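You operate a simulated robot arm through the tools that you are given. There is no shell and no other tool. Be economical: measure what you need, move in short steps, check, and stop when the job is done.

Carry out the task below with a simulated robot arm. There is one attempt and no reset: what you move stays moved.

Task
Serve the muffin on the white plate and pour milk into the yellow mug.
Fine: milk up to the mug's line; the dome goes back on the cake plate, the jug where it stood.

Only the result counts: the job must be done as asked and must still hold three seconds after the hand-in. Knocking over, shifting, dropping, spilling or breaking anything else fails it.

Robot
A 6-joint arm with a two-finger parallel gripper, fixed in place. Base frame: the origin is at the foot of the arm, x ahead of it, y to its left, z up; the work surface is at about z = 0.737. Readings come in m, degrees, newtons and seconds.
With the tool pointing down near the work surface it reaches from about 0.3 to 0.7 m from the base axis. Its first joint turns from -166.0 to 166.0 degrees. Payload 4.1 kg.
The tool frame sits at the grasp point between the pads (the TCP): z along the fingers, y along the line on which they close. The tips reach 0.023 m beyond it. Largest opening 0.094 m; finger width 0.038, thickness 0.01; the body of the gripper, 0.054 by 0.096 m, starts 0.039 m behind the TCP.
Orientation is told as [roll, pitch, yaw] about the base's x, y, z axes, in that order, counted from this pose: with the fingers straight down and closing along the base's y, the tool's x points along the base's -x, its y along +y and its z along -z.

Tools
- The arm moves only by the tool nudge_tool. Its argument "motion" is one flat list of numbers, 7 for each row, row after row: the opening, from 0 (shut) to 1 (fully open), then the shift along the base's x, y, z in m, then the turn, a rotation vector about the base's x, y, z in degrees. In form: [jaw, tx, ty, tz, wx, wy, wz, jaw, tx, ty, tz, wx, wy, wz, ...]. A call has 1 to 20 rows; each row shifts and turns the commanded pose from where the row before left it. Rows are played at 5 a second. More than 0.05 m and 8.6 degrees between two rows, or a gripper value outside its range, and nothing of the call is played. A pose out of reach is approached as far as the arm can. The call stops where the force on the tool passes 50 N (or 10 N more than at its start, if that is more) or the arm is blocked; 0.2 s more then pass. Each finger travels about 0.045 m/s and halts on what it meets, pressing with about 35 N; the grip force reading is that of the motor and also rises with nothing between the fingers. The clock runs only during rows and for 0.2 s after the last one: add rows that do not move to give the fingers time. The reply holds the time, the measured pose of the TCP, the force on the tool along the base axes, the opening and the grip force, in the units named above and with some noise.
- Cameras (640 x 400 px; columns grow to the right, rows downward): "scene" is fixed at [0.2196, -0.5001, 1.4782]; the picture's right is [0.80, -0.59, 0.00], its down [-0.56, -0.76, -0.32] and it looks along [0.19, 0.26, -0.95] (base axes); focal length 230 px, centre (320, 200). "wrist" rides on the gripper at [0.086, 0.016, -0.074] in the tool frame; the picture's right is [-0.18, 0.98, 0.00], its down [-0.58, -0.11, -0.81] and it looks along [-0.79, -0.15, 0.59] (tool axes); focal length 243 px, centre (320, 200). There is no depth. A picture from a camera that has moved, and an enlarged one, comes with that camera's place and axes in the base frame and with its lens.
- camera(camera): a new picture of that camera. It takes no simulated time.
- lift_body(by): slides the trunk up (or, below 0, down) by that many m; the arm rides with it, the base frame stays. It gives what a move gives, with no picture.
- close_up(camera, box): a new picture of the part [left, top, right, bottom] of that camera's present view, enlarged. It takes no simulated time.
- hand_in(): hands the job in; it is judged then, once.

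Go step by step. Nothing tells you positions but the pictures and the camera data: compare them with the known pose of the tool, close in by small moves and look again before you grip or let go. The budget is 120 turns and 76 pictures, counting those below and the enlarged ones. Unless the task says otherwise, let go and move clear before handing in, and close with one line.

The tools are called as a command line: name --argument value ..., lists and objects as JSON in quotes. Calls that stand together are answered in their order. nudge_tool: Moves the arm, as the interface text tells. Its arguments: {"type":"object","properties":{"motion":{"type":"array","items":{"type":"number"}}},"required":["motion"]} The other tools are called the same way: lift_body (by) slides the trunk up or down; camera (camera) takes a picture; close_up (camera, box) takes an enlarged picture of a part of a camera's view; hand_in () hands the job in.

At the start:

```text
time: 0.0
tcp_pos: [0.319, -0.2179, 1.1462]
orientation: [0.0, 0.0, 0.0]
wrist_force: [0.0, 0.4, 0.3]
opening: 0.0939
grasp_force: 0.1
trunk travel left (down, up): [-0.525, 0.065]
```

scene: 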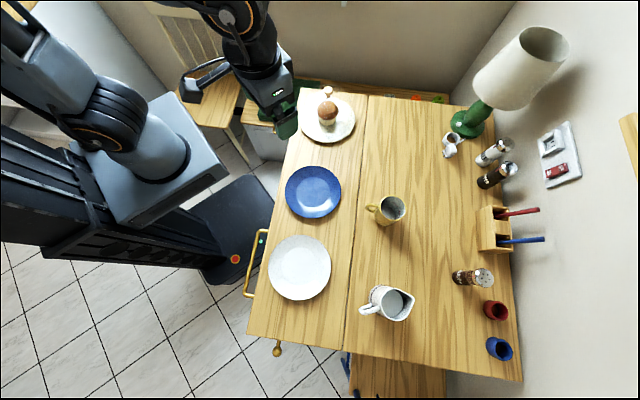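
wrist: 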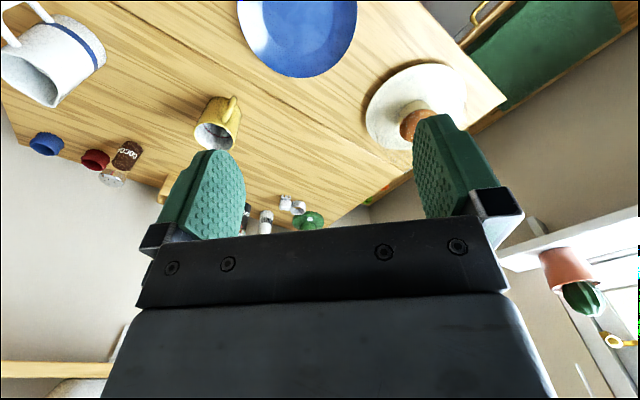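

I see a table with a cake plate (muffin, probably under a glass dome), a blue plate, a white plate, a yellow mug and a white jug. I'll enlarge the key areas first.

close_up --camera "scene" --box '[270, 70, 390, 150]'

close_up --camera "scene" --box '[340, 180, 440, 340]'

close_up --camera "wrist" --box '[340, 40, 500, 160]'

```text
5.00 times, centred on (330, 110) of scene
camera zoom: at [0.2196, -0.5001, 1.4782], right [0.8, -0.59, 0.0], down [-0.56, -0.76, -0.32], along [0.19, 0.26, -0.95], focal length 1151 px, centre (270, 650)
```

zoom: 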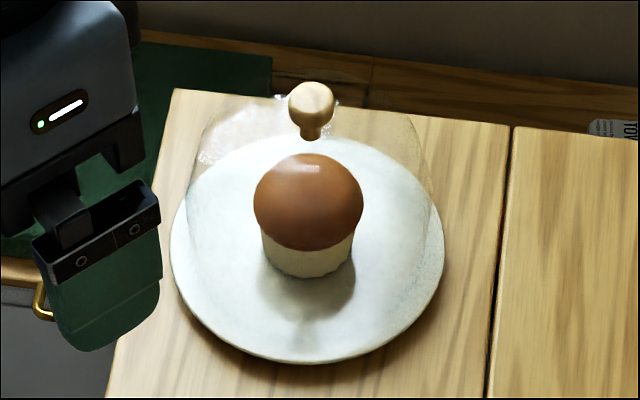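

```text
2.50 times, centred on (390, 260) of scene
camera zoom: at [0.2196, -0.5001, 1.4782], right [0.8, -0.59, 0.0], down [-0.56, -0.76, -0.32], along [0.19, 0.26, -0.95], focal length 576 px, centre (145, 50)
```

zoom: 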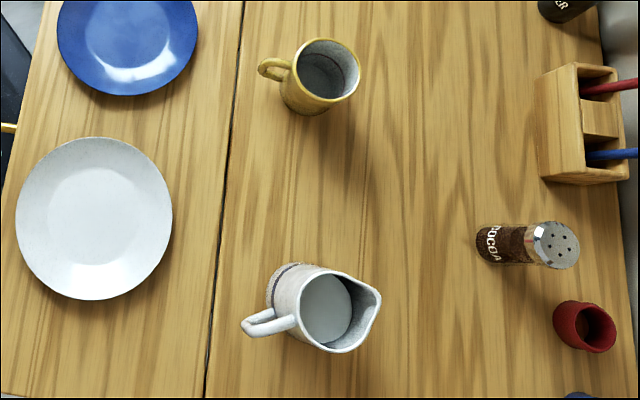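

```text
3.33 times, centred on (420, 100) of wrist
camera zoom: at [0.2329, -0.2016, 1.22], right [0.18, 0.98, 0.0], down [0.58, -0.11, 0.81], along [0.79, -0.15, -0.59], focal length 809 px, centre (-13, 533)
```

zoom: 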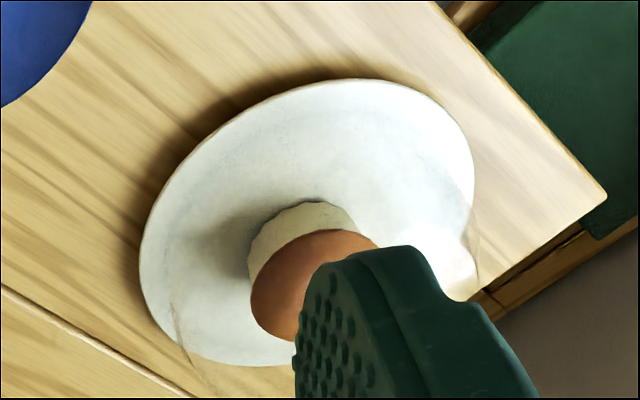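

The cake plate is near (0.576, -0.06), with the dome's knob at about z 0.89. The mug is near (0.51, -0.47), the jug near (0.33, -0.66) and the white plate near (0.19, -0.44). I'll move toward the knob and look.

nudge_tool --motion '[1, 0.035, 0.03, -0.02, 0, 0, 0, 1, 0.035, 0.03, -0.02, 0, 0, 0, 1, 0.035, 0.03, -0.02, 0, 0, 0, 1, 0.035, 0.03, -0.02, 0, 0, 0, 1, 0.03, 0.03, -0.02, 0, 0, 0, 1, 0, 0, 0, 0, 0, 0]'

camera --camera "wrist"

```text
refused: row 1 steps farther than a row can; nothing moved
```

```text
70 pictures are left
camera wrist: at [0.2329, -0.2016, 1.22], right [0.18, 0.98, 0.0], down [0.58, -0.11, 0.81], along [0.79, -0.15, -0.59], focal length 243 px, centre (320, 200)
```

wrist: 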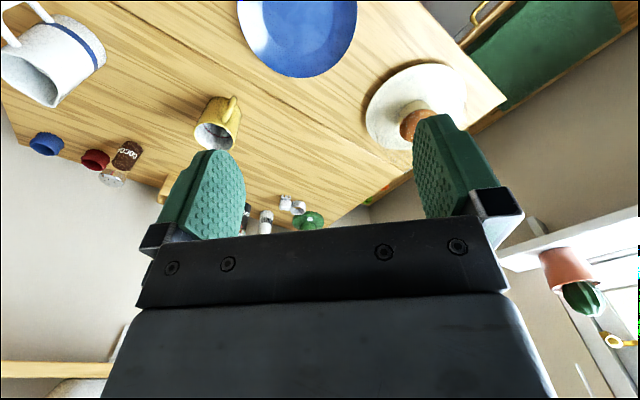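

The rows were too long, so nothing moved. I'll use shorter rows.

nudge_tool --motion '[1, 0.03, 0.027, -0.02, 0, 0, 0, 1, 0.03, 0.027, -0.02, 0, 0, 0, 1, 0.03, 0.027, -0.02, 0, 0, 0, 1, 0.03, 0.027, -0.02, 0, 0, 0, 1, 0.03, 0.027, -0.02, 0, 0, 0, 1, 0.02, 0.02, 0, 0, 0, 0, 1, 0, 0, 0, 0, 0, 0]'

camera --camera "wrist"

```text
time: 1.6
tcp_pos: [0.4885, -0.0632, 1.0449]
orientation: [-0.1, -0.1, 0.0]
wrist_force: [0.1, -1.5, 0.9]
opening: 0.0939
grasp_force: 0.1
trunk travel left (down, up): [-0.525, 0.065]
```

```text
69 pictures are left
camera wrist: at [0.4021, -0.045, 1.1191], right [0.18, 0.98, 0.0], down [0.58, -0.11, 0.81], along [0.79, -0.15, -0.59], focal length 243 px, centre (320, 200)
```

wrist: 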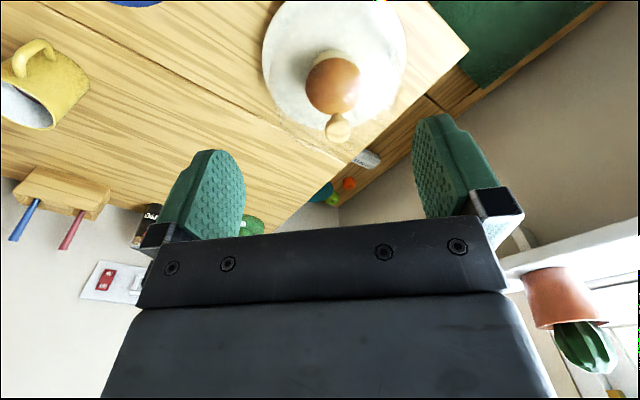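

The scene and wrist rays agree on the knob at about (0.576, -0.058, 0.889). I'll go above it and descend to z≈0.93.

nudge_tool --motion '[1, 0.03, 0.0015, 0, 0, 0, 0, 1, 0.03, 0.0015, 0, 0, 0, 0, 1, 0.0275, 0.002, 0, 0, 0, 0, 1, 0, 0, -0.04, 0, 0, 0, 1, 0, 0, -0.04, 0, 0, 0, 1, 0, 0, -0.03, 0, 0, 0, 1, 0, 0, 0, 0, 0, 0]'

camera --camera "wrist"

close_up --camera "scene" --box '[280, 60, 380, 150]'

```text
time: 3.2
tcp_pos: [0.5749, -0.057, 0.9368]
orientation: [0.0, -0.1, -0.1]
wrist_force: [-0.6, -1.0, -0.8]
opening: 0.094
grasp_force: 0.1
trunk travel left (down, up): [-0.525, 0.065]
```

```text
68 pictures are left
camera wrist: at [0.4884, -0.0405, 1.0102], right [0.18, 0.98, 0.0], down [0.58, -0.11, 0.81], along [0.79, -0.15, -0.59], focal length 243 px, centre (320, 200)
```

wrist: 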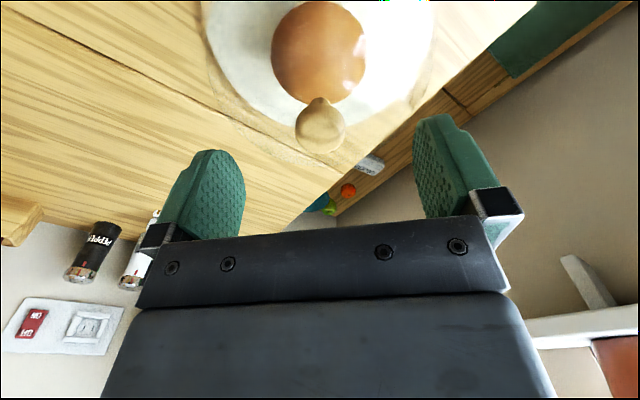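

```text
4.44 times, centred on (330, 105) of scene
camera zoom: at [0.2196, -0.5001, 1.4782], right [0.8, -0.59, 0.0], down [-0.56, -0.76, -0.32], along [0.19, 0.26, -0.95], focal length 1023 px, centre (276, 622)
```

zoom: 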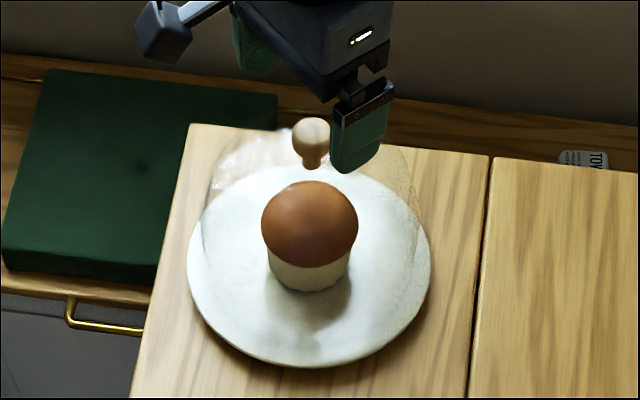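

The knob lines up with the tool. I'll descend 0.04 m and close.

nudge_tool --motion '[1, 0.002, 0, -0.02, 0, 0, 0, 1, 0, 0, -0.02, 0, 0, 0, 1, 0, 0, 0, 0, 0, 0]'

close_up --camera "scene" --box '[300, 70, 360, 120]'

close_up --camera "wrist" --box '[220, 0, 440, 200]'

```text
time: 4.0
tcp_pos: [0.5773, -0.0598, 0.8954]
orientation: [0.0, 0.0, 0.0]
wrist_force: [0.3, 0.5, 0.5]
opening: 0.0939
grasp_force: 0.1
trunk travel left (down, up): [-0.525, 0.065]
```

```text
8.00 times, centred on (330, 95) of scene
camera zoom: at [0.2196, -0.5001, 1.4782], right [0.8, -0.59, 0.0], down [-0.56, -0.76, -0.32], along [0.19, 0.26, -0.95], focal length 1842 px, centre (240, 1040)
```

zoom: 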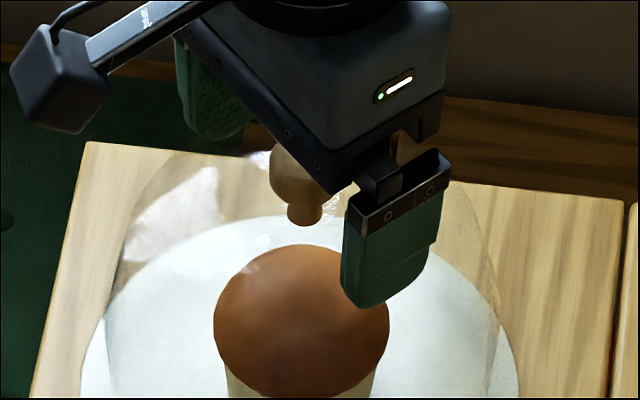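

```text
2.00 times, centred on (330, 100) of wrist
camera zoom: at [0.4912, -0.0429, 0.9696], right [0.18, 0.98, 0.0], down [0.58, -0.11, 0.81], along [0.79, -0.15, -0.59], focal length 485 px, centre (300, 400)
```

zoom: 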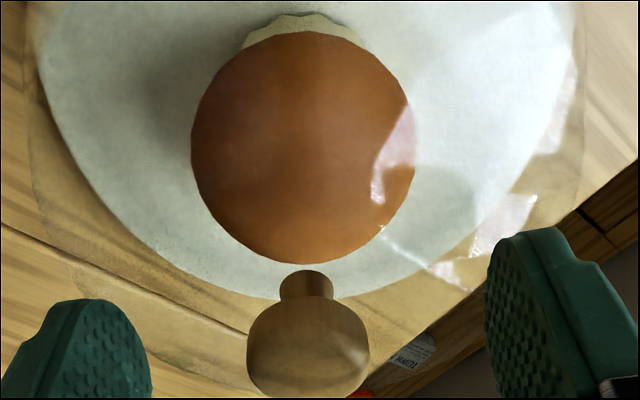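

The knob's ball sits between the pads at about z 0.887, slightly above the dome top. Closing now.

nudge_tool --motion '[0.5, 0, 0.002, 0, 0, 0, 0, 0.1, 0, 0, 0, 0, 0, 0, 0, 0, 0, 0, 0, 0, 0, 0, 0, 0, 0, 0, 0, 0, 0, 0, 0, 0, 0, 0, 0, 0, 0, 0, 0, 0, 0, 0, 0, 0, 0, 0, 0, 0]'

```text
refused: motion must hold 7 numbers for each row
```

nudge_tool --motion '[0.5, 0, 0.002, 0, 0, 0, 0, 0.1, 0, 0, 0, 0, 0, 0, 0, 0, 0, 0, 0, 0, 0, 0, 0, 0, 0, 0, 0, 0, 0, 0, 0, 0, 0, 0, 0, 0, 0, 0, 0, 0, 0, 0]'

```text
time: 5.4
tcp_pos: [0.5773, -0.0572, 0.8961]
orientation: [0.0, 0.0, 0.0]
wrist_force: [-0.5, 0.2, 0.7]
opening: 0.0292
grasp_force: 34.8
trunk travel left (down, up): [-0.525, 0.065]
```

Knob gripped at 0.029 m opening. Lifting straight up.

nudge_tool --motion '[0, 0, 0, 0.01, 0, 0, 0, 0, 0, 0, 0.02, 0, 0, 0, 0, 0, 0, 0.03, 0, 0, 0, 0, 0, 0, 0.03, 0, 0, 0, 0, 0, 0, 0.03, 0, 0, 0, 0, 0, 0, 0.03, 0, 0, 0, 0, 0, 0, 0, 0, 0, 0]'

close_up --camera "scene" --box '[270, 40, 430, 200]'

```text
time: 7.0
tcp_pos: [0.5783, -0.0568, 1.0471]
orientation: [-0.1, 0.0, 0.0]
wrist_force: [-0.1, 0.3, -4.4]
opening: 0.0291
grasp_force: 34.7
trunk travel left (down, up): [-0.525, 0.065]
```

```text
2.50 times, centred on (350, 120) of scene
camera zoom: at [0.2196, -0.5001, 1.4782], right [0.8, -0.59, 0.0], down [-0.56, -0.76, -0.32], along [0.19, 0.26, -0.95], focal length 576 px, centre (245, 400)
```

zoom: 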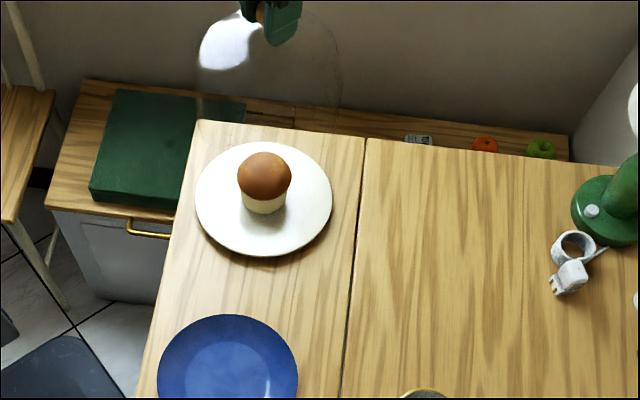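

The dome is lifted (about 0.45 kg). I'll carry it to the free spot near (0.605, -0.275).

nudge_tool --motion '[0, 0.004, -0.03, 0, 0, 0, 0, 0, 0.004, -0.036, 0, 0, 0, 0, 0, 0.005, -0.038, 0, 0, 0, 0, 0, 0.005, -0.038, 0, 0, 0, 0, 0, 0.005, -0.038, 0, 0, 0, 0, 0, 0.004, -0.038, 0, 0, 0, 0, 0, 0, 0, 0, 0, 0, 0, 0, 0, 0, -0.03, 0, 0, 0, 0, 0, 0, -0.03, 0, 0, 0, 0, 0, 0, -0.03, 0, 0, 0, 0, 0, 0, -0.03, 0, 0, 0, 0, 0, 0, -0.02, 0, 0, 0, 0, 0, 0, 0, 0, 0, 0]'

camera --camera "scene"

camera --camera "wrist"

```text
time: 9.8
tcp_pos: [0.6069, -0.2755, 0.9036]
orientation: [0.0, 0.0, 0.0]
wrist_force: [-1.0, -0.3, -3.5]
opening: 0.0288
grasp_force: 35.4
trunk travel left (down, up): [-0.525, 0.065]
```

```text
63 pictures are left
```

scene: 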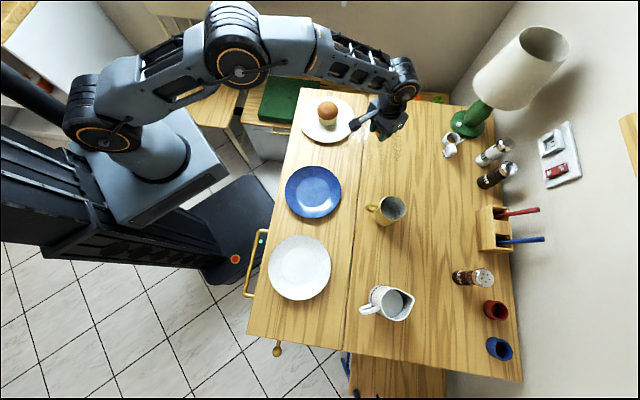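

```text
62 pictures are left
camera wrist: at [0.5207, -0.2576, 0.9781], right [0.18, 0.98, 0.0], down [0.58, -0.11, 0.81], along [0.79, -0.15, -0.59], focal length 243 px, centre (320, 200)
```

wrist: 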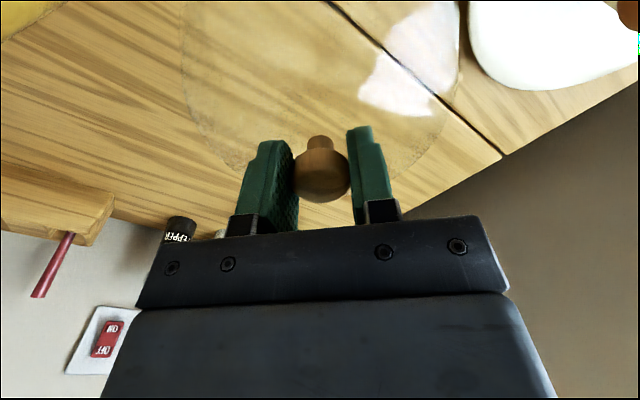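

The dome hovers slightly above the table. I'll shift 1 cm away from the cake plate and lower slowly, watching the force.

nudge_tool --motion '[0, 0, -0.01, 0, 0, 0, 0, 0, 0, 0, -0.006, 0, 0, 0, 0, 0, 0, -0.006, 0, 0, 0, 0, 0, 0, 0, 0, 0, 0]'

nudge_tool --motion '[0, 0, 0, -0.003, 0, 0, 0, 0, 0, 0, 0, 0, 0, 0]'

nudge_tool --motion '[0, 0, 0, -0.003, 0, 0, 0, 0, 0, 0, 0, 0, 0, 0]'

```text
time: 10.8
tcp_pos: [0.6071, -0.2845, 0.8928]
orientation: [0.0, 0.1, 0.0]
wrist_force: [0.0, -0.2, -3.9]
opening: 0.029
grasp_force: 35.2
trunk travel left (down, up): [-0.525, 0.065]
```

```text
time: 11.4
tcp_pos: [0.6055, -0.2838, 0.8897]
orientation: [0.0, 0.0, 0.0]
wrist_force: [-0.7, -0.8, -3.2]
opening: 0.029
grasp_force: 35.2
trunk travel left (down, up): [-0.525, 0.065]
```

```text
time: 12.0
tcp_pos: [0.6048, -0.2849, 0.8872]
orientation: [0.0, 0.0, 0.0]
wrist_force: [0.2, 0.2, -3.3]
opening: 0.0289
grasp_force: 35.4
trunk travel left (down, up): [-0.525, 0.065]
```

nudge_tool --motion '[0, 0, 0, -0.003, 0, 0, 0, 0, 0, 0, 0, 0, 0, 0]'

nudge_tool --motion '[0, 0, 0, -0.003, 0, 0, 0, 0, 0, 0, 0, 0, 0, 0]'

nudge_tool --motion '[0, 0, 0, -0.002, 0, 0, 0, 0, 0, 0, 0, 0, 0, 0]'

```text
time: 12.6
tcp_pos: [0.6045, -0.2837, 0.8845]
orientation: [0.0, 0.1, 0.0]
wrist_force: [0.0, -0.1, -3.4]
opening: 0.029
grasp_force: 35.3
trunk travel left (down, up): [-0.525, 0.065]
```

```text
time: 13.2
tcp_pos: [0.6061, -0.2862, 0.8809]
orientation: [0.0, 0.1, 0.1]
wrist_force: [-0.2, -0.3, -4.6]
opening: 0.0291
grasp_force: 36.0
trunk travel left (down, up): [-0.525, 0.065]
```

```text
time: 13.8
tcp_pos: [0.6043, -0.2837, 0.8793]
orientation: [0.0, -0.1, 0.0]
wrist_force: [0.2, -0.8, -1.9]
opening: 0.0288
grasp_force: 34.7
trunk travel left (down, up): [-0.525, 0.065]
```

nudge_tool --motion '[0, 0, 0, -0.001, 0, 0, 0, 0, 0, 0, 0, 0, 0, 0]'

```text
time: 14.4
tcp_pos: [0.6059, -0.2847, 0.8783]
orientation: [0.0, -0.1, -0.1]
wrist_force: [-0.8, -2.9, 5.4]
opening: 0.0292
grasp_force: 34.8
trunk travel left (down, up): [-0.525, 0.065]
```

Contact with the table. I'll release the knob gently and rise.

nudge_tool --motion '[0.33, 0, 0, 0, 0, 0, 0, 0.4, 0, 0, 0, 0, 0, 0, 0.7, 0, 0, 0, 0, 0, 0, 1, 0, 0, 0, 0, 0, 0, 1, 0, 0, 0, 0, 0, 0, 1, 0, 0, 0.02, 0, 0, 0, 1, 0, 0, 0.03, 0, 0, 0, 1, 0, 0, 0.04, 0, 0, 0, 1, 0, 0, 0.04, 0, 0, 0, 1, -0.01, 0.04, 0, 0, 0, 0, 1, -0.01, 0.04, 0, 0, 0, 0, 1, -0.01, 0.04, 0, 0, 0, 0, 1, -0.01, 0.04, 0, 0, 0, 0, 1, -0.02, 0.04, 0, 0, 0, 0, 1, -0.02, 0.025, 0, 0, 0, 0, 1, 0, 0, 0, 0, 0, 0]'

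camera --camera "wrist"

close_up --camera "scene" --box '[280, 80, 440, 200]'

```text
time: 17.8
tcp_pos: [0.5242, -0.0625, 1.0094]
orientation: [-0.1, 0.1, 0.0]
wrist_force: [0.2, -0.1, -1.0]
opening: 0.0942
grasp_force: 0.1
trunk travel left (down, up): [-0.525, 0.065]
```

```text
61 pictures are left
camera wrist: at [0.4381, -0.0452, 1.0836], right [0.18, 0.98, 0.0], down [0.58, -0.11, 0.81], along [0.79, -0.15, -0.59], focal length 243 px, centre (320, 200)
```

wrist: 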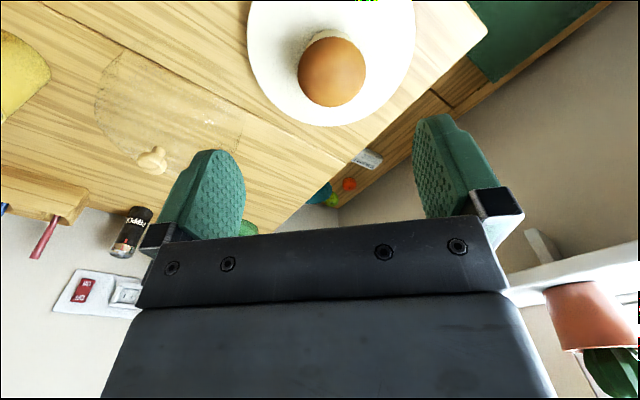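

```text
3.33 times, centred on (360, 140) of scene
camera zoom: at [0.2196, -0.5001, 1.4782], right [0.8, -0.59, 0.0], down [-0.56, -0.76, -0.32], along [0.19, 0.26, -0.95], focal length 767 px, centre (187, 400)
```

zoom: 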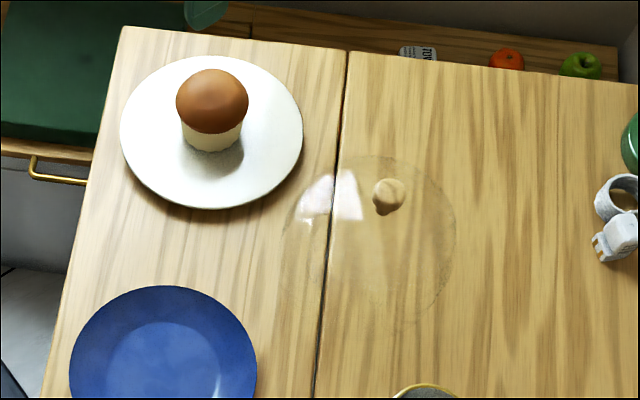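

The dome stands safely on the table, and the muffin is around (0.575, -0.058) with its cap about 0.078 wide near z 0.80. I'll move above it and look.

nudge_tool --motion '[1, 0.025, 0.002, 0, 0, 0, 0, 1, 0.026, 0.0025, 0, 0, 0, 0, 1, 0, 0, -0.04, 0, 0, 0, 1, 0, 0, -0.04, 0, 0, 0, 1, 0, 0, -0.04, 0, 0, 0, 1, 0, 0, 0, 0, 0, 0]'

camera --camera "wrist"

close_up --camera "scene" --box '[290, 70, 370, 140]'

```text
time: 19.2
tcp_pos: [0.5787, -0.0564, 0.8901]
orientation: [0.0, 0.0, 0.0]
wrist_force: [0.2, 0.3, -0.3]
opening: 0.0941
grasp_force: 0.0
trunk travel left (down, up): [-0.525, 0.065]
```

```text
59 pictures are left
camera wrist: at [0.4927, -0.0392, 0.9625], right [0.18, 0.98, 0.0], down [0.58, -0.11, 0.81], along [0.79, -0.15, -0.59], focal length 243 px, centre (320, 200)
```

wrist: 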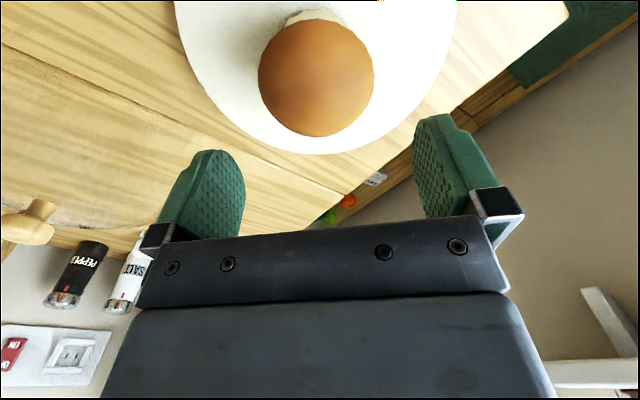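

```text
5.71 times, centred on (330, 105) of scene
camera zoom: at [0.2196, -0.5001, 1.4782], right [0.8, -0.59, 0.0], down [-0.56, -0.76, -0.32], along [0.19, 0.26, -0.95], focal length 1315 px, centre (263, 743)
```

zoom: 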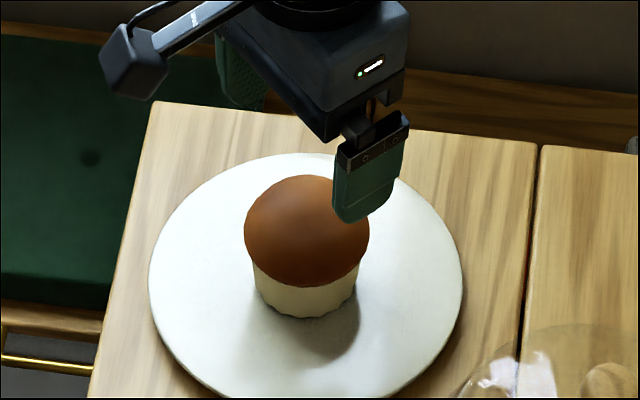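

The muffin is centred at about (0.5735, -0.0573). I'll descend around it to z≈0.80.

nudge_tool --motion '[1, -0.005, -0.001, -0.02, 0, 0, 0, 1, 0, 0, -0.02, 0, 0, 0, 1, 0, 0, 0, 0, 0, 0]'

close_up --camera "wrist" --box '[160, 0, 480, 220]'

```text
time: 20.0
tcp_pos: [0.5723, -0.0555, 0.8484]
orientation: [0.1, 0.1, -0.1]
wrist_force: [0.0, 0.6, -0.9]
opening: 0.0937
grasp_force: 0.1
trunk travel left (down, up): [-0.525, 0.065]
```

```text
1.82 times, centred on (320, 110) of wrist
camera zoom: at [0.4864, -0.0389, 0.9219], right [0.18, 0.98, 0.0], down [0.58, -0.11, 0.81], along [0.79, -0.15, -0.59], focal length 441 px, centre (320, 364)
```

zoom: 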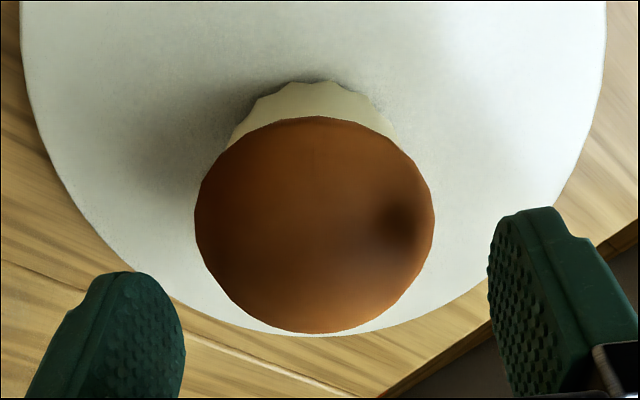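

Centred well. Descending the rest and closing gradually.

nudge_tool --motion '[1, 0, 0, -0.016, 0, 0, 0, 1, 0, 0, -0.016, 0, 0, 0, 1, 0, 0, -0.016, 0, 0, 0, 1, 0, 0, 0, 0, 0, 0]'

nudge_tool --motion '[0.85, 0, 0, 0, 0, 0, 0, 0.7, 0, 0, 0, 0, 0, 0, 0.6, 0, 0, 0, 0, 0, 0, 0.6, 0, 0, 0, 0, 0, 0]'

```text
time: 21.0
tcp_pos: [0.5725, -0.0561, 0.8011]
orientation: [0.0, 0.0, 0.0]
wrist_force: [-0.1, 0.0, 0.2]
opening: 0.094
grasp_force: 0.1
trunk travel left (down, up): [-0.525, 0.065]
```

```text
time: 22.0
tcp_pos: [0.5721, -0.0558, 0.8011]
orientation: [0.0, -0.1, 0.0]
wrist_force: [0.6, -0.1, -0.5]
opening: 0.0778
grasp_force: 34.8
trunk travel left (down, up): [-0.525, 0.065]
```

Muffin gripped at 0.078 m opening. Lifting and checking.

nudge_tool --motion '[0.6, 0, 0, 0.02, 0, 0, 0, 0.6, 0, 0, 0.03, 0, 0, 0, 0.6, 0, 0, 0.04, 0, 0, 0, 0.6, 0, 0, 0.04, 0, 0, 0, 0.6, 0, 0, 0, 0, 0, 0]'

camera --camera "scene"

```text
time: 23.2
tcp_pos: [0.5705, -0.0556, 0.9327]
orientation: [0.0, 0.0, 0.0]
wrist_force: [-0.2, -0.8, -0.9]
opening: 0.0777
grasp_force: 35.5
trunk travel left (down, up): [-0.525, 0.065]
```

```text
56 pictures are left
```

scene: 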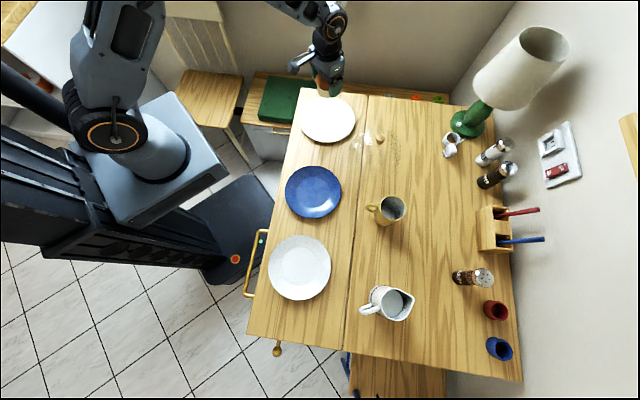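

The muffin is held. Carrying it to above the white plate.

nudge_tool --motion '[0.6, -0.025, -0.025, 0, 0, 0, 0, 0.6, -0.032, -0.032, 0, 0, 0, 0, 0.6, -0.033, -0.033, 0, 0, 0, 0, 0.6, -0.033, -0.033, 0, 0, 0, 0, 0.6, -0.033, -0.033, 0, 0, 0, 0, 0.6, -0.033, -0.033, 0, 0, 0, 0, 0.6, -0.033, -0.033, 0, 0, 0, 0, 0.6, -0.033, -0.033, 0, 0, 0, 0, 0.6, -0.033, -0.033, 0, 0, 0, 0, 0.6, -0.033, -0.033, 0, 0, 0, 0, 0.6, -0.033, -0.033, 0, 0, 0, 0, 0.6, -0.025, -0.025, 0, 0, 0, 0, 0.6, 0, -0.003, 0, 0, 0, 0, 0.6, 0, 0, 0, 0, 0, 0]'

camera --camera "scene"

camera --camera "wrist"

```text
time: 26.2
tcp_pos: [0.193, -0.4377, 0.9295]
orientation: [0.0, 0.1, 0.0]
wrist_force: [-0.6, -0.5, -1.1]
opening: 0.0776
grasp_force: 35.5
trunk travel left (down, up): [-0.525, 0.065]
```

```text
55 pictures are left
```

scene: 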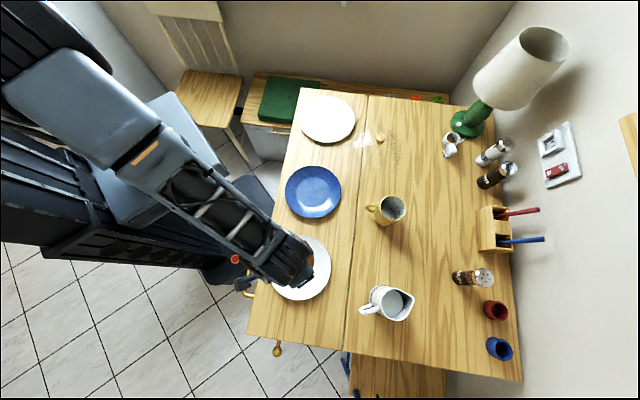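

```text
54 pictures are left
camera wrist: at [0.1059, -0.4209, 1.004], right [0.18, 0.98, 0.0], down [0.58, -0.11, 0.81], along [0.79, -0.15, -0.59], focal length 243 px, centre (320, 200)
```

wrist: 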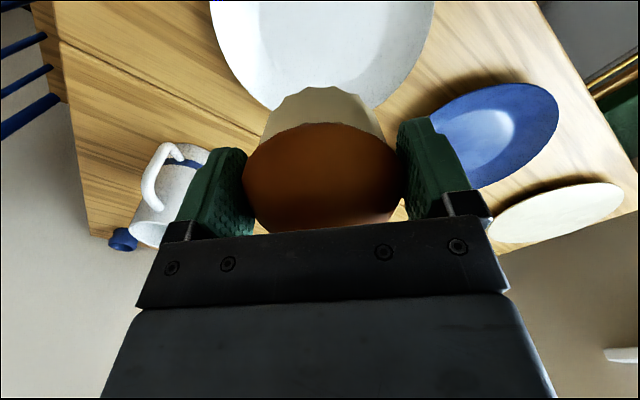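

Above the plate, with its centre near (0.187, -0.439). I'll lower to just above it.

nudge_tool --motion '[0.6, -0.005, -0.001, -0.03, 0, 0, 0, 0.6, 0, 0, -0.04, 0, 0, 0, 0.6, 0, 0, -0.03, 0, 0, 0, 0.6, 0, 0, -0.015, 0, 0, 0, 0.6, 0, 0, 0, 0, 0, 0]'

camera --camera "wrist"

close_up --camera "scene" --box '[250, 220, 350, 320]'

```text
time: 27.4
tcp_pos: [0.1873, -0.4378, 0.8175]
orientation: [0.0, 0.0, 0.0]
wrist_force: [0.7, -0.3, -1.5]
opening: 0.0776
grasp_force: 34.8
trunk travel left (down, up): [-0.525, 0.065]
```

```text
53 pictures are left
camera wrist: at [0.1013, -0.4217, 0.8908], right [0.18, 0.98, 0.0], down [0.58, -0.11, 0.81], along [0.79, -0.15, -0.59], focal length 243 px, centre (320, 200)
```

wrist: 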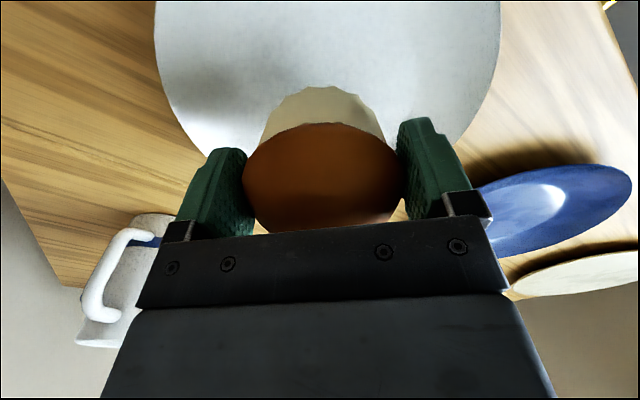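

```text
4.00 times, centred on (300, 270) of scene
camera zoom: at [0.2196, -0.5001, 1.4782], right [0.8, -0.59, 0.0], down [-0.56, -0.76, -0.32], along [0.19, 0.26, -0.95], focal length 921 px, centre (400, -80)
```

zoom: 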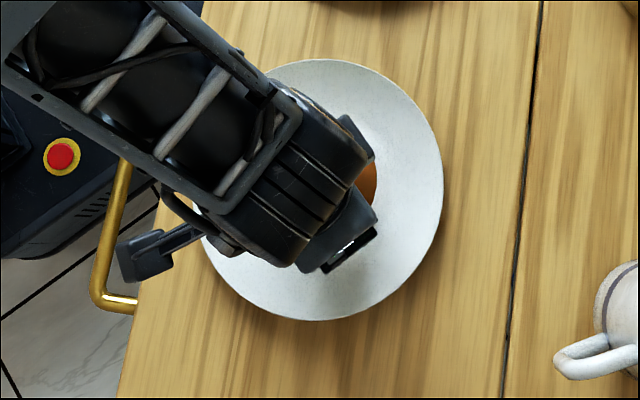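

Well placed. Lowering in small steps.

nudge_tool --motion '[0.6, 0, 0, -0.006, 0, 0, 0, 0.6, 0, 0, -0.006, 0, 0, 0, 0.6, 0, 0, -0.004, 0, 0, 0, 0.6, 0, 0, 0, 0, 0, 0]'

nudge_tool --motion '[0.6, 0, 0, -0.003, 0, 0, 0, 0.6, 0, 0, 0, 0, 0, 0]'

nudge_tool --motion '[0.6, 0, 0, -0.003, 0, 0, 0, 0.6, 0, 0, 0, 0, 0, 0]'

```text
time: 28.4
tcp_pos: [0.1889, -0.4398, 0.8005]
orientation: [0.0, 0.0, 0.1]
wrist_force: [0.7, 0.5, -1.3]
opening: 0.0778
grasp_force: 34.4
trunk travel left (down, up): [-0.525, 0.065]
```

```text
time: 29.0
tcp_pos: [0.1887, -0.4387, 0.7954]
orientation: [0.0, 0.0, 0.0]
wrist_force: [0.2, 0.3, -1.8]
opening: 0.0776
grasp_force: 35.0
trunk travel left (down, up): [-0.525, 0.065]
```

```text
time: 29.6
tcp_pos: [0.1872, -0.4384, 0.7951]
orientation: [0.0, -0.1, 0.1]
wrist_force: [0.1, 0.5, -1.3]
opening: 0.0779
grasp_force: 34.8
trunk travel left (down, up): [-0.525, 0.065]
```

nudge_tool --motion '[0.6, 0, 0, -0.002, 0, 0, 0, 0.6, 0, 0, 0, 0, 0, 0]'

nudge_tool --motion '[0.6, 0, 0, -0.002, 0, 0, 0, 0.6, 0, 0, 0, 0, 0, 0]'

close_up --camera "wrist" --box '[160, 0, 480, 220]'

```text
time: 30.2
tcp_pos: [0.1867, -0.4377, 0.7917]
orientation: [0.0, 0.0, -0.1]
wrist_force: [-0.3, 0.0, -1.2]
opening: 0.0777
grasp_force: 35.1
trunk travel left (down, up): [-0.525, 0.065]
```

```text
time: 30.8
tcp_pos: [0.1871, -0.4386, 0.7897]
orientation: [0.1, 0.0, 0.0]
wrist_force: [0.2, -1.8, -0.6]
opening: 0.0778
grasp_force: 35.0
trunk travel left (down, up): [-0.525, 0.065]
```

```text
1.82 times, centred on (320, 110) of wrist
camera zoom: at [0.1014, -0.4216, 0.864], right [0.18, 0.98, 0.0], down [0.58, -0.11, 0.81], along [0.79, -0.15, -0.59], focal length 441 px, centre (320, 364)
```

zoom: 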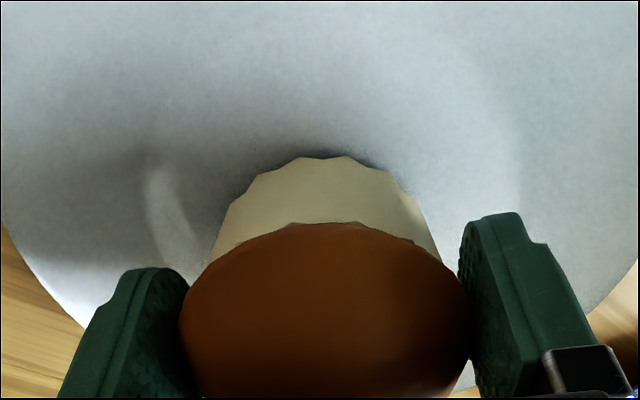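

Almost touching. I'll continue down until the force shows contact.

nudge_tool --motion '[0.6, 0, 0, -0.002, 0, 0, 0, 0.6, 0, 0, 0, 0, 0, 0]'

nudge_tool --motion '[0.6, 0, 0, -0.001, 0, 0, 0, 0.6, 0, 0, 0, 0, 0, 0]'

```text
time: 31.4
tcp_pos: [0.1877, -0.4382, 0.7882]
orientation: [-0.1, 0.0, 0.0]
wrist_force: [-0.5, 3.8, 15.5]
opening: 0.0777
grasp_force: 34.9
trunk travel left (down, up): [-0.525, 0.065]
```

```text
time: 32.0
tcp_pos: [0.1877, -0.4403, 0.7888]
orientation: [-0.2, -0.1, 0.0]
wrist_force: [-0.8, 6.2, 30.2]
opening: 0.0775
grasp_force: 34.9
trunk travel left (down, up): [-0.525, 0.065]
```

Contact made. I'll back up 1.5 mm to relieve the force, release, and rise.

nudge_tool --motion '[0.6, 0, 0, 0.0015, 0, 0, 0, 0.83, 0, 0, 0, 0, 0, 0, 0.9, 0, 0, 0, 0, 0, 0, 1, 0, 0, 0, 0, 0, 0, 1, 0, 0, 0, 0, 0, 0, 1, 0, 0, 0.015, 0, 0, 0, 1, 0, 0, 0.03, 0, 0, 0, 1, 0, 0, 0.04, 0, 0, 0, 1, 0, 0, 0.04, 0, 0, 0, 1, 0, 0, 0.04, 0, 0, 0, 1, 0.02, 0.02, 0.02, 0, 0, 0, 1, 0.033, 0.033, 0, 0, 0, 0, 1, 0.033, 0.033, 0, 0, 0, 0, 1, 0.033, 0.033, 0, 0, 0, 0, 1, 0, 0, 0, 0, 0, 0]'

camera --camera "scene"

```text
time: 35.2
tcp_pos: [0.3048, -0.3219, 0.9722]
orientation: [-0.1, 0.1, 0.0]
wrist_force: [0.6, 0.2, 0.8]
opening: 0.0939
grasp_force: 0.0
trunk travel left (down, up): [-0.525, 0.065]
```

```text
50 pictures are left
```

scene: 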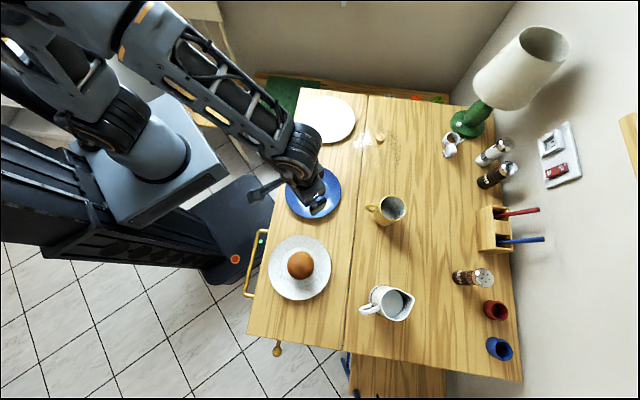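

The muffin sits on the white plate. Now back to the dome.

nudge_tool --motion '[1, 0.035, 0.004, 0.008, 0, 0, 0, 1, 0.042, 0.005, 0, 0, 0, 0, 1, 0.045, 0.006, 0, 0, 0, 0, 1, 0.045, 0.006, 0, 0, 0, 0, 1, 0.045, 0.006, 0, 0, 0, 0, 1, 0.045, 0.006, 0, 0, 0, 0, 1, 0.043, 0.005, 0, 0, 0, 0, 1, 0, 0, -0.03, 0, 0, 0, 1, 0, 0, -0.02, 0, 0, 0, 1, 0, 0, 0, 0, 0, 0]'

close_up --camera "wrist" --box '[160, 0, 480, 220]'

```text
time: 37.4
tcp_pos: [0.6068, -0.2828, 0.932]
orientation: [0.1, 0.0, 0.0]
wrist_force: [0.0, 0.6, -0.7]
opening: 0.0938
grasp_force: 0.0
trunk travel left (down, up): [-0.525, 0.065]
```

```text
1.82 times, centred on (320, 110) of wrist
camera zoom: at [0.5204, -0.2647, 1.0054], right [0.18, 0.98, 0.0], down [0.58, -0.11, 0.81], along [0.79, -0.15, -0.59], focal length 441 px, centre (320, 364)
```

zoom: 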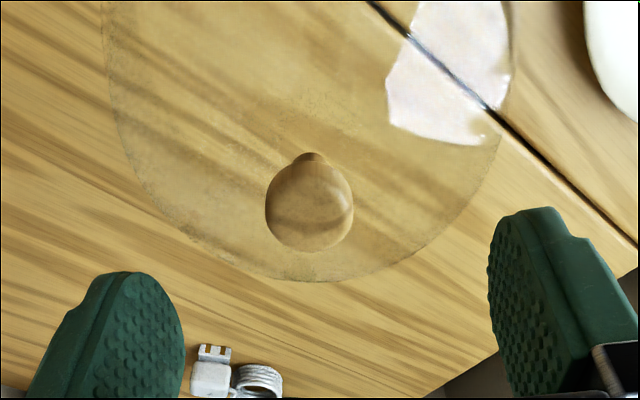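

Aligned. Descending to z≈0.880 and gripping.

nudge_tool --motion '[1, 0.001, -0.001, -0.02, 0, 0, 0, 1, 0, 0, -0.02, 0, 0, 0, 1, 0, 0, -0.011, 0, 0, 0, 1, 0, 0, 0, 0, 0, 0, 0.6, 0, 0, 0, 0, 0, 0, 0.3, 0, 0, 0, 0, 0, 0, 0, 0, 0, 0, 0, 0, 0, 0, 0, 0, 0, 0, 0, 0, 0, 0, 0, 0, 0, 0, 0, 0, 0, 0, 0, 0, 0, 0]'

```text
time: 39.6
tcp_pos: [0.6086, -0.2836, 0.8805]
orientation: [-0.1, 0.0, 0.0]
wrist_force: [-0.1, -1.3, 0.3]
opening: 0.0291
grasp_force: 35.2
trunk travel left (down, up): [-0.525, 0.065]
```

Gripped. Lifting and carrying the dome back over the cake plate.

nudge_tool --motion '[0, 0, 0, 0.01, 0, 0, 0, 0, 0, 0, 0.03, 0, 0, 0, 0, 0, 0, 0.04, 0, 0, 0, 0, -0.004, 0.034, 0, 0, 0, 0, 0, -0.005, 0.038, 0, 0, 0, 0, 0, -0.005, 0.04, 0, 0, 0, 0, 0, -0.005, 0.04, 0, 0, 0, 0, 0, -0.005, 0.038, 0, 0, 0, 0, 0, -0.005, 0.0366, 0, 0, 0, 0, 0, 0, 0, 0, 0, 0, 0, 0, 0, 0, -0.03, 0, 0, 0, 0, 0, 0, -0.015, 0, 0, 0, 0, 0, 0, 0, 0, 0, 0]'

close_up --camera "scene" --box '[270, 60, 390, 150]'

camera --camera "wrist"

```text
time: 42.4
tcp_pos: [0.5789, -0.0548, 0.9151]
orientation: [-0.1, 0.1, 0.0]
wrist_force: [-0.6, 0.1, -3.9]
opening: 0.029
grasp_force: 34.9
trunk travel left (down, up): [-0.525, 0.065]
```

```text
4.44 times, centred on (330, 105) of scene
camera zoom: at [0.2196, -0.5001, 1.4782], right [0.8, -0.59, 0.0], down [-0.56, -0.76, -0.32], along [0.19, 0.26, -0.95], focal length 1023 px, centre (276, 622)
```

zoom: 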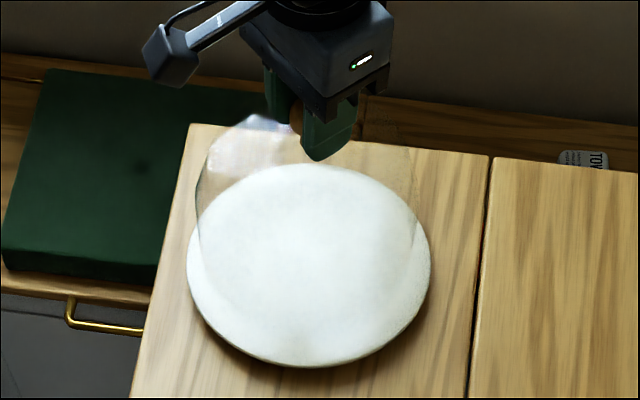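

```text
47 pictures are left
camera wrist: at [0.4928, -0.0384, 0.9893], right [0.18, 0.98, 0.0], down [0.58, -0.11, 0.81], along [0.79, -0.15, -0.59], focal length 243 px, centre (320, 200)
```

wrist: 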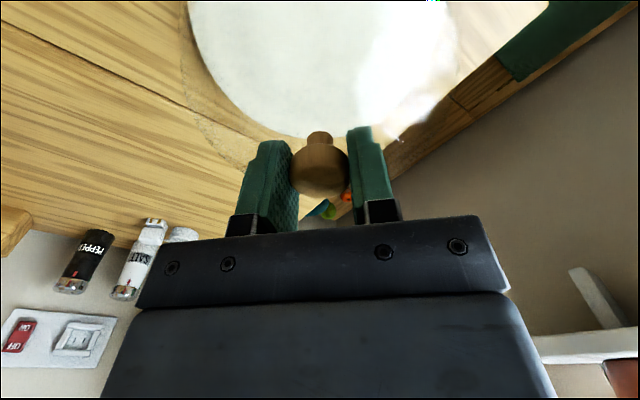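

Aligned with the plate. Lowering slowly to contact.

nudge_tool --motion '[0, -0.001, -0.0015, -0.007, 0, 0, 0, 0, 0, 0, -0.006, 0, 0, 0, 0, 0, 0, 0, 0, 0, 0]'

nudge_tool --motion '[0, 0, 0, -0.003, 0, 0, 0, 0, 0, 0, 0, 0, 0, 0]'

nudge_tool --motion '[0, 0, 0, -0.0015, 0, 0, 0, 0, 0, 0, 0, 0, 0, 0]'

```text
time: 43.2
tcp_pos: [0.5775, -0.0579, 0.9027]
orientation: [0.0, 0.1, 0.0]
wrist_force: [-0.2, -0.1, -4.4]
opening: 0.029
grasp_force: 35.4
trunk travel left (down, up): [-0.525, 0.065]
```

```text
time: 43.8
tcp_pos: [0.5774, -0.0584, 0.8998]
orientation: [0.1, 0.0, 0.0]
wrist_force: [0.3, -0.1, -4.5]
opening: 0.0289
grasp_force: 34.5
trunk travel left (down, up): [-0.525, 0.065]
```

```text
time: 44.4
tcp_pos: [0.5791, -0.0588, 0.8983]
orientation: [0.0, 0.0, 0.0]
wrist_force: [-0.6, -0.2, -2.6]
opening: 0.0291
grasp_force: 35.3
trunk travel left (down, up): [-0.525, 0.065]
```

nudge_tool --motion '[0, 0, 0, -0.001, 0, 0, 0, 0, 0, 0, 0, 0, 0, 0]'

nudge_tool --motion '[0, 0, 0, -0.0007, 0, 0, 0, 0, 0, 0, 0, 0, 0, 0]'

```text
time: 45.0
tcp_pos: [0.5772, -0.0571, 0.8972]
orientation: [0.0, -0.1, 0.0]
wrist_force: [0.5, 0.8, 2.5]
opening: 0.0291
grasp_force: 35.1
trunk travel left (down, up): [-0.525, 0.065]
```

```text
time: 45.6
tcp_pos: [0.5768, -0.0567, 0.8974]
orientation: [0.0, -0.2, 0.0]
wrist_force: [-0.9, 0.4, 9.9]
opening: 0.0291
grasp_force: 35.0
trunk travel left (down, up): [-0.525, 0.065]
```

The dome is back on the plate. I'll release, rise, and go toward the jug side.

nudge_tool --motion '[0.33, 0, 0, 0, 0, 0, 0, 0.5, 0, 0, 0, 0, 0, 0, 1, 0, 0, 0, 0, 0, 0, 1, 0, 0, 0, 0, 0, 0, 1, 0, 0, 0, 0, 0, 0, 1, 0, 0, 0.02, 0, 0, 0, 1, 0, 0, 0.03, 0, 0, 0, 1, 0, 0, 0.04, 0, 0, 0, 1, 0, 0, 0.04, 0, 0, 0, 1, -0.033, -0.033, 0.01, 0, 0, 0, 1, -0.033, -0.033, 0, 0, 0, 0, 1, -0.033, -0.033, 0, 0, 0, 0, 1, -0.033, -0.033, 0, 0, 0, 0, 1, -0.033, -0.033, 0, 0, 0, 0, 1, -0.033, -0.033, 0, 0, 0, 0, 1, -0.033, -0.033, 0, 0, 0, 0, 1, -0.033, -0.033, 0, 0, 0, 0, 1, -0.033, -0.033, 0, 0, 0, 0, 1, 0, 0, 0, 0, 0, 0]'

close_up --camera "scene" --box '[280, 75, 380, 150]'

close_up --camera "scene" --box '[350, 270, 430, 330]'

close_up --camera "scene" --box '[350, 180, 430, 240]'

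```text
time: 49.6
tcp_pos: [0.279, -0.3534, 1.0363]
orientation: [0.0, -0.1, 0.0]
wrist_force: [0.5, 0.0, 0.2]
opening: 0.094
grasp_force: 0.0
trunk travel left (down, up): [-0.525, 0.065]
```

```text
5.33 times, centred on (330, 112) of scene
camera zoom: at [0.2196, -0.5001, 1.4782], right [0.8, -0.59, 0.0], down [-0.56, -0.76, -0.32], along [0.19, 0.26, -0.95], focal length 1228 px, centre (267, 667)
```

zoom: 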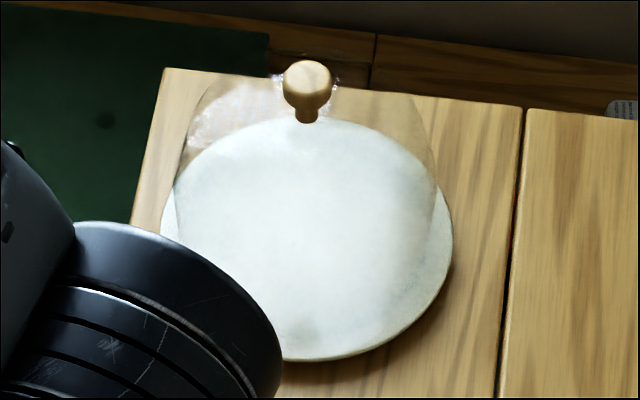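

```text
6.67 times, centred on (390, 300) of scene
camera zoom: at [0.2196, -0.5001, 1.4782], right [0.8, -0.59, 0.0], down [-0.56, -0.76, -0.32], along [0.19, 0.26, -0.95], focal length 1535 px, centre (-147, -467)
```

zoom: 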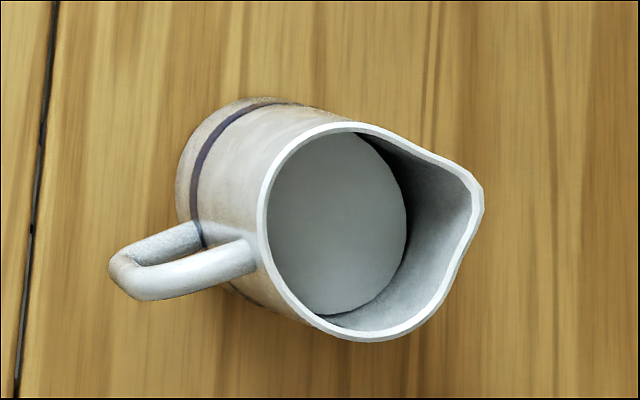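

```text
6.67 times, centred on (390, 210) of scene
camera zoom: at [0.2196, -0.5001, 1.4782], right [0.8, -0.59, 0.0], down [-0.56, -0.76, -0.32], along [0.19, 0.26, -0.95], focal length 1535 px, centre (-147, 133)
```

zoom: 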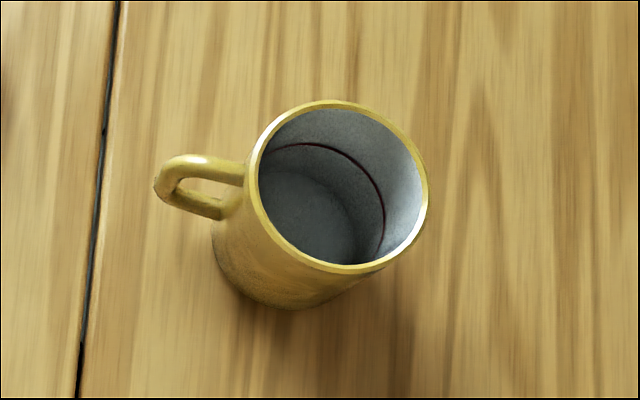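

The dome is in place. The mug has a dark red line inside, and the jug's axis is near (0.335, -0.659) with its handle near (0.264, -0.629, 0.795) and the spout heading about -23°. I'll tilt the tool to 45° down along that heading and move near the handle.

nudge_tool --motion '[1, -0.012, -0.02, 0, 0, 0, -7.67, 1, -0.012, -0.02, 0, 0, 0, -7.67, 1, -0.012, -0.02, 0, 0, 0, -7.66, 1, -0.01, -0.023, -0.005, -2.93, -6.9, 0, 1, -0.01, -0.023, -0.005, -2.93, -6.9, 0, 1, -0.01, -0.023, -0.005, -2.93, -6.9, 0, 1, -0.01, -0.023, -0.005, -2.93, -6.9, 0, 1, -0.01, -0.023, -0.005, -2.93, -6.9, 0, 1, -0.01, -0.023, -0.005, -2.93, -6.9, 0, 1, 0, 0, 0, 0, 0, 0, 1, 0, 0, 0, 0, 0, 0]'

camera --camera "scene"

camera --camera "wrist"

```text
time: 52.0
tcp_pos: [0.1838, -0.5529, 1.0063]
orientation: [0.0, -45.0, -23.0]
wrist_force: [0.0, 0.3, 0.2]
opening: 0.0938
grasp_force: 0.0
trunk travel left (down, up): [-0.525, 0.065]
```

```text
43 pictures are left
```

scene: 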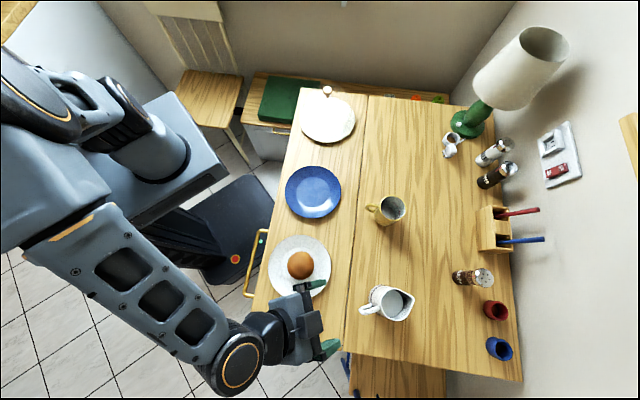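

```text
42 pictures are left
camera wrist: at [0.0865, -0.4924, 0.9971], right [0.5, 0.85, 0.13], down [-0.19, -0.04, 0.98], along [0.84, -0.52, 0.14], focal length 243 px, centre (320, 200)
```

wrist: 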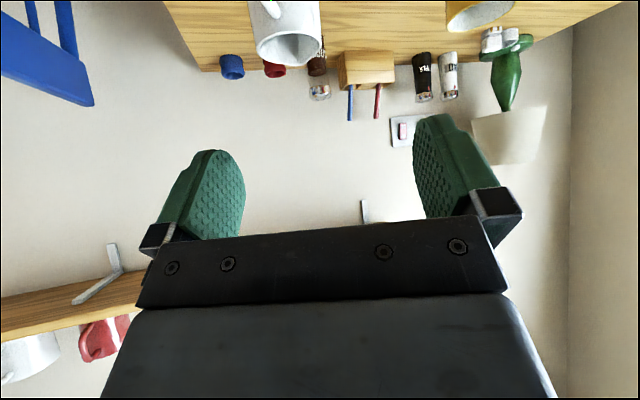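

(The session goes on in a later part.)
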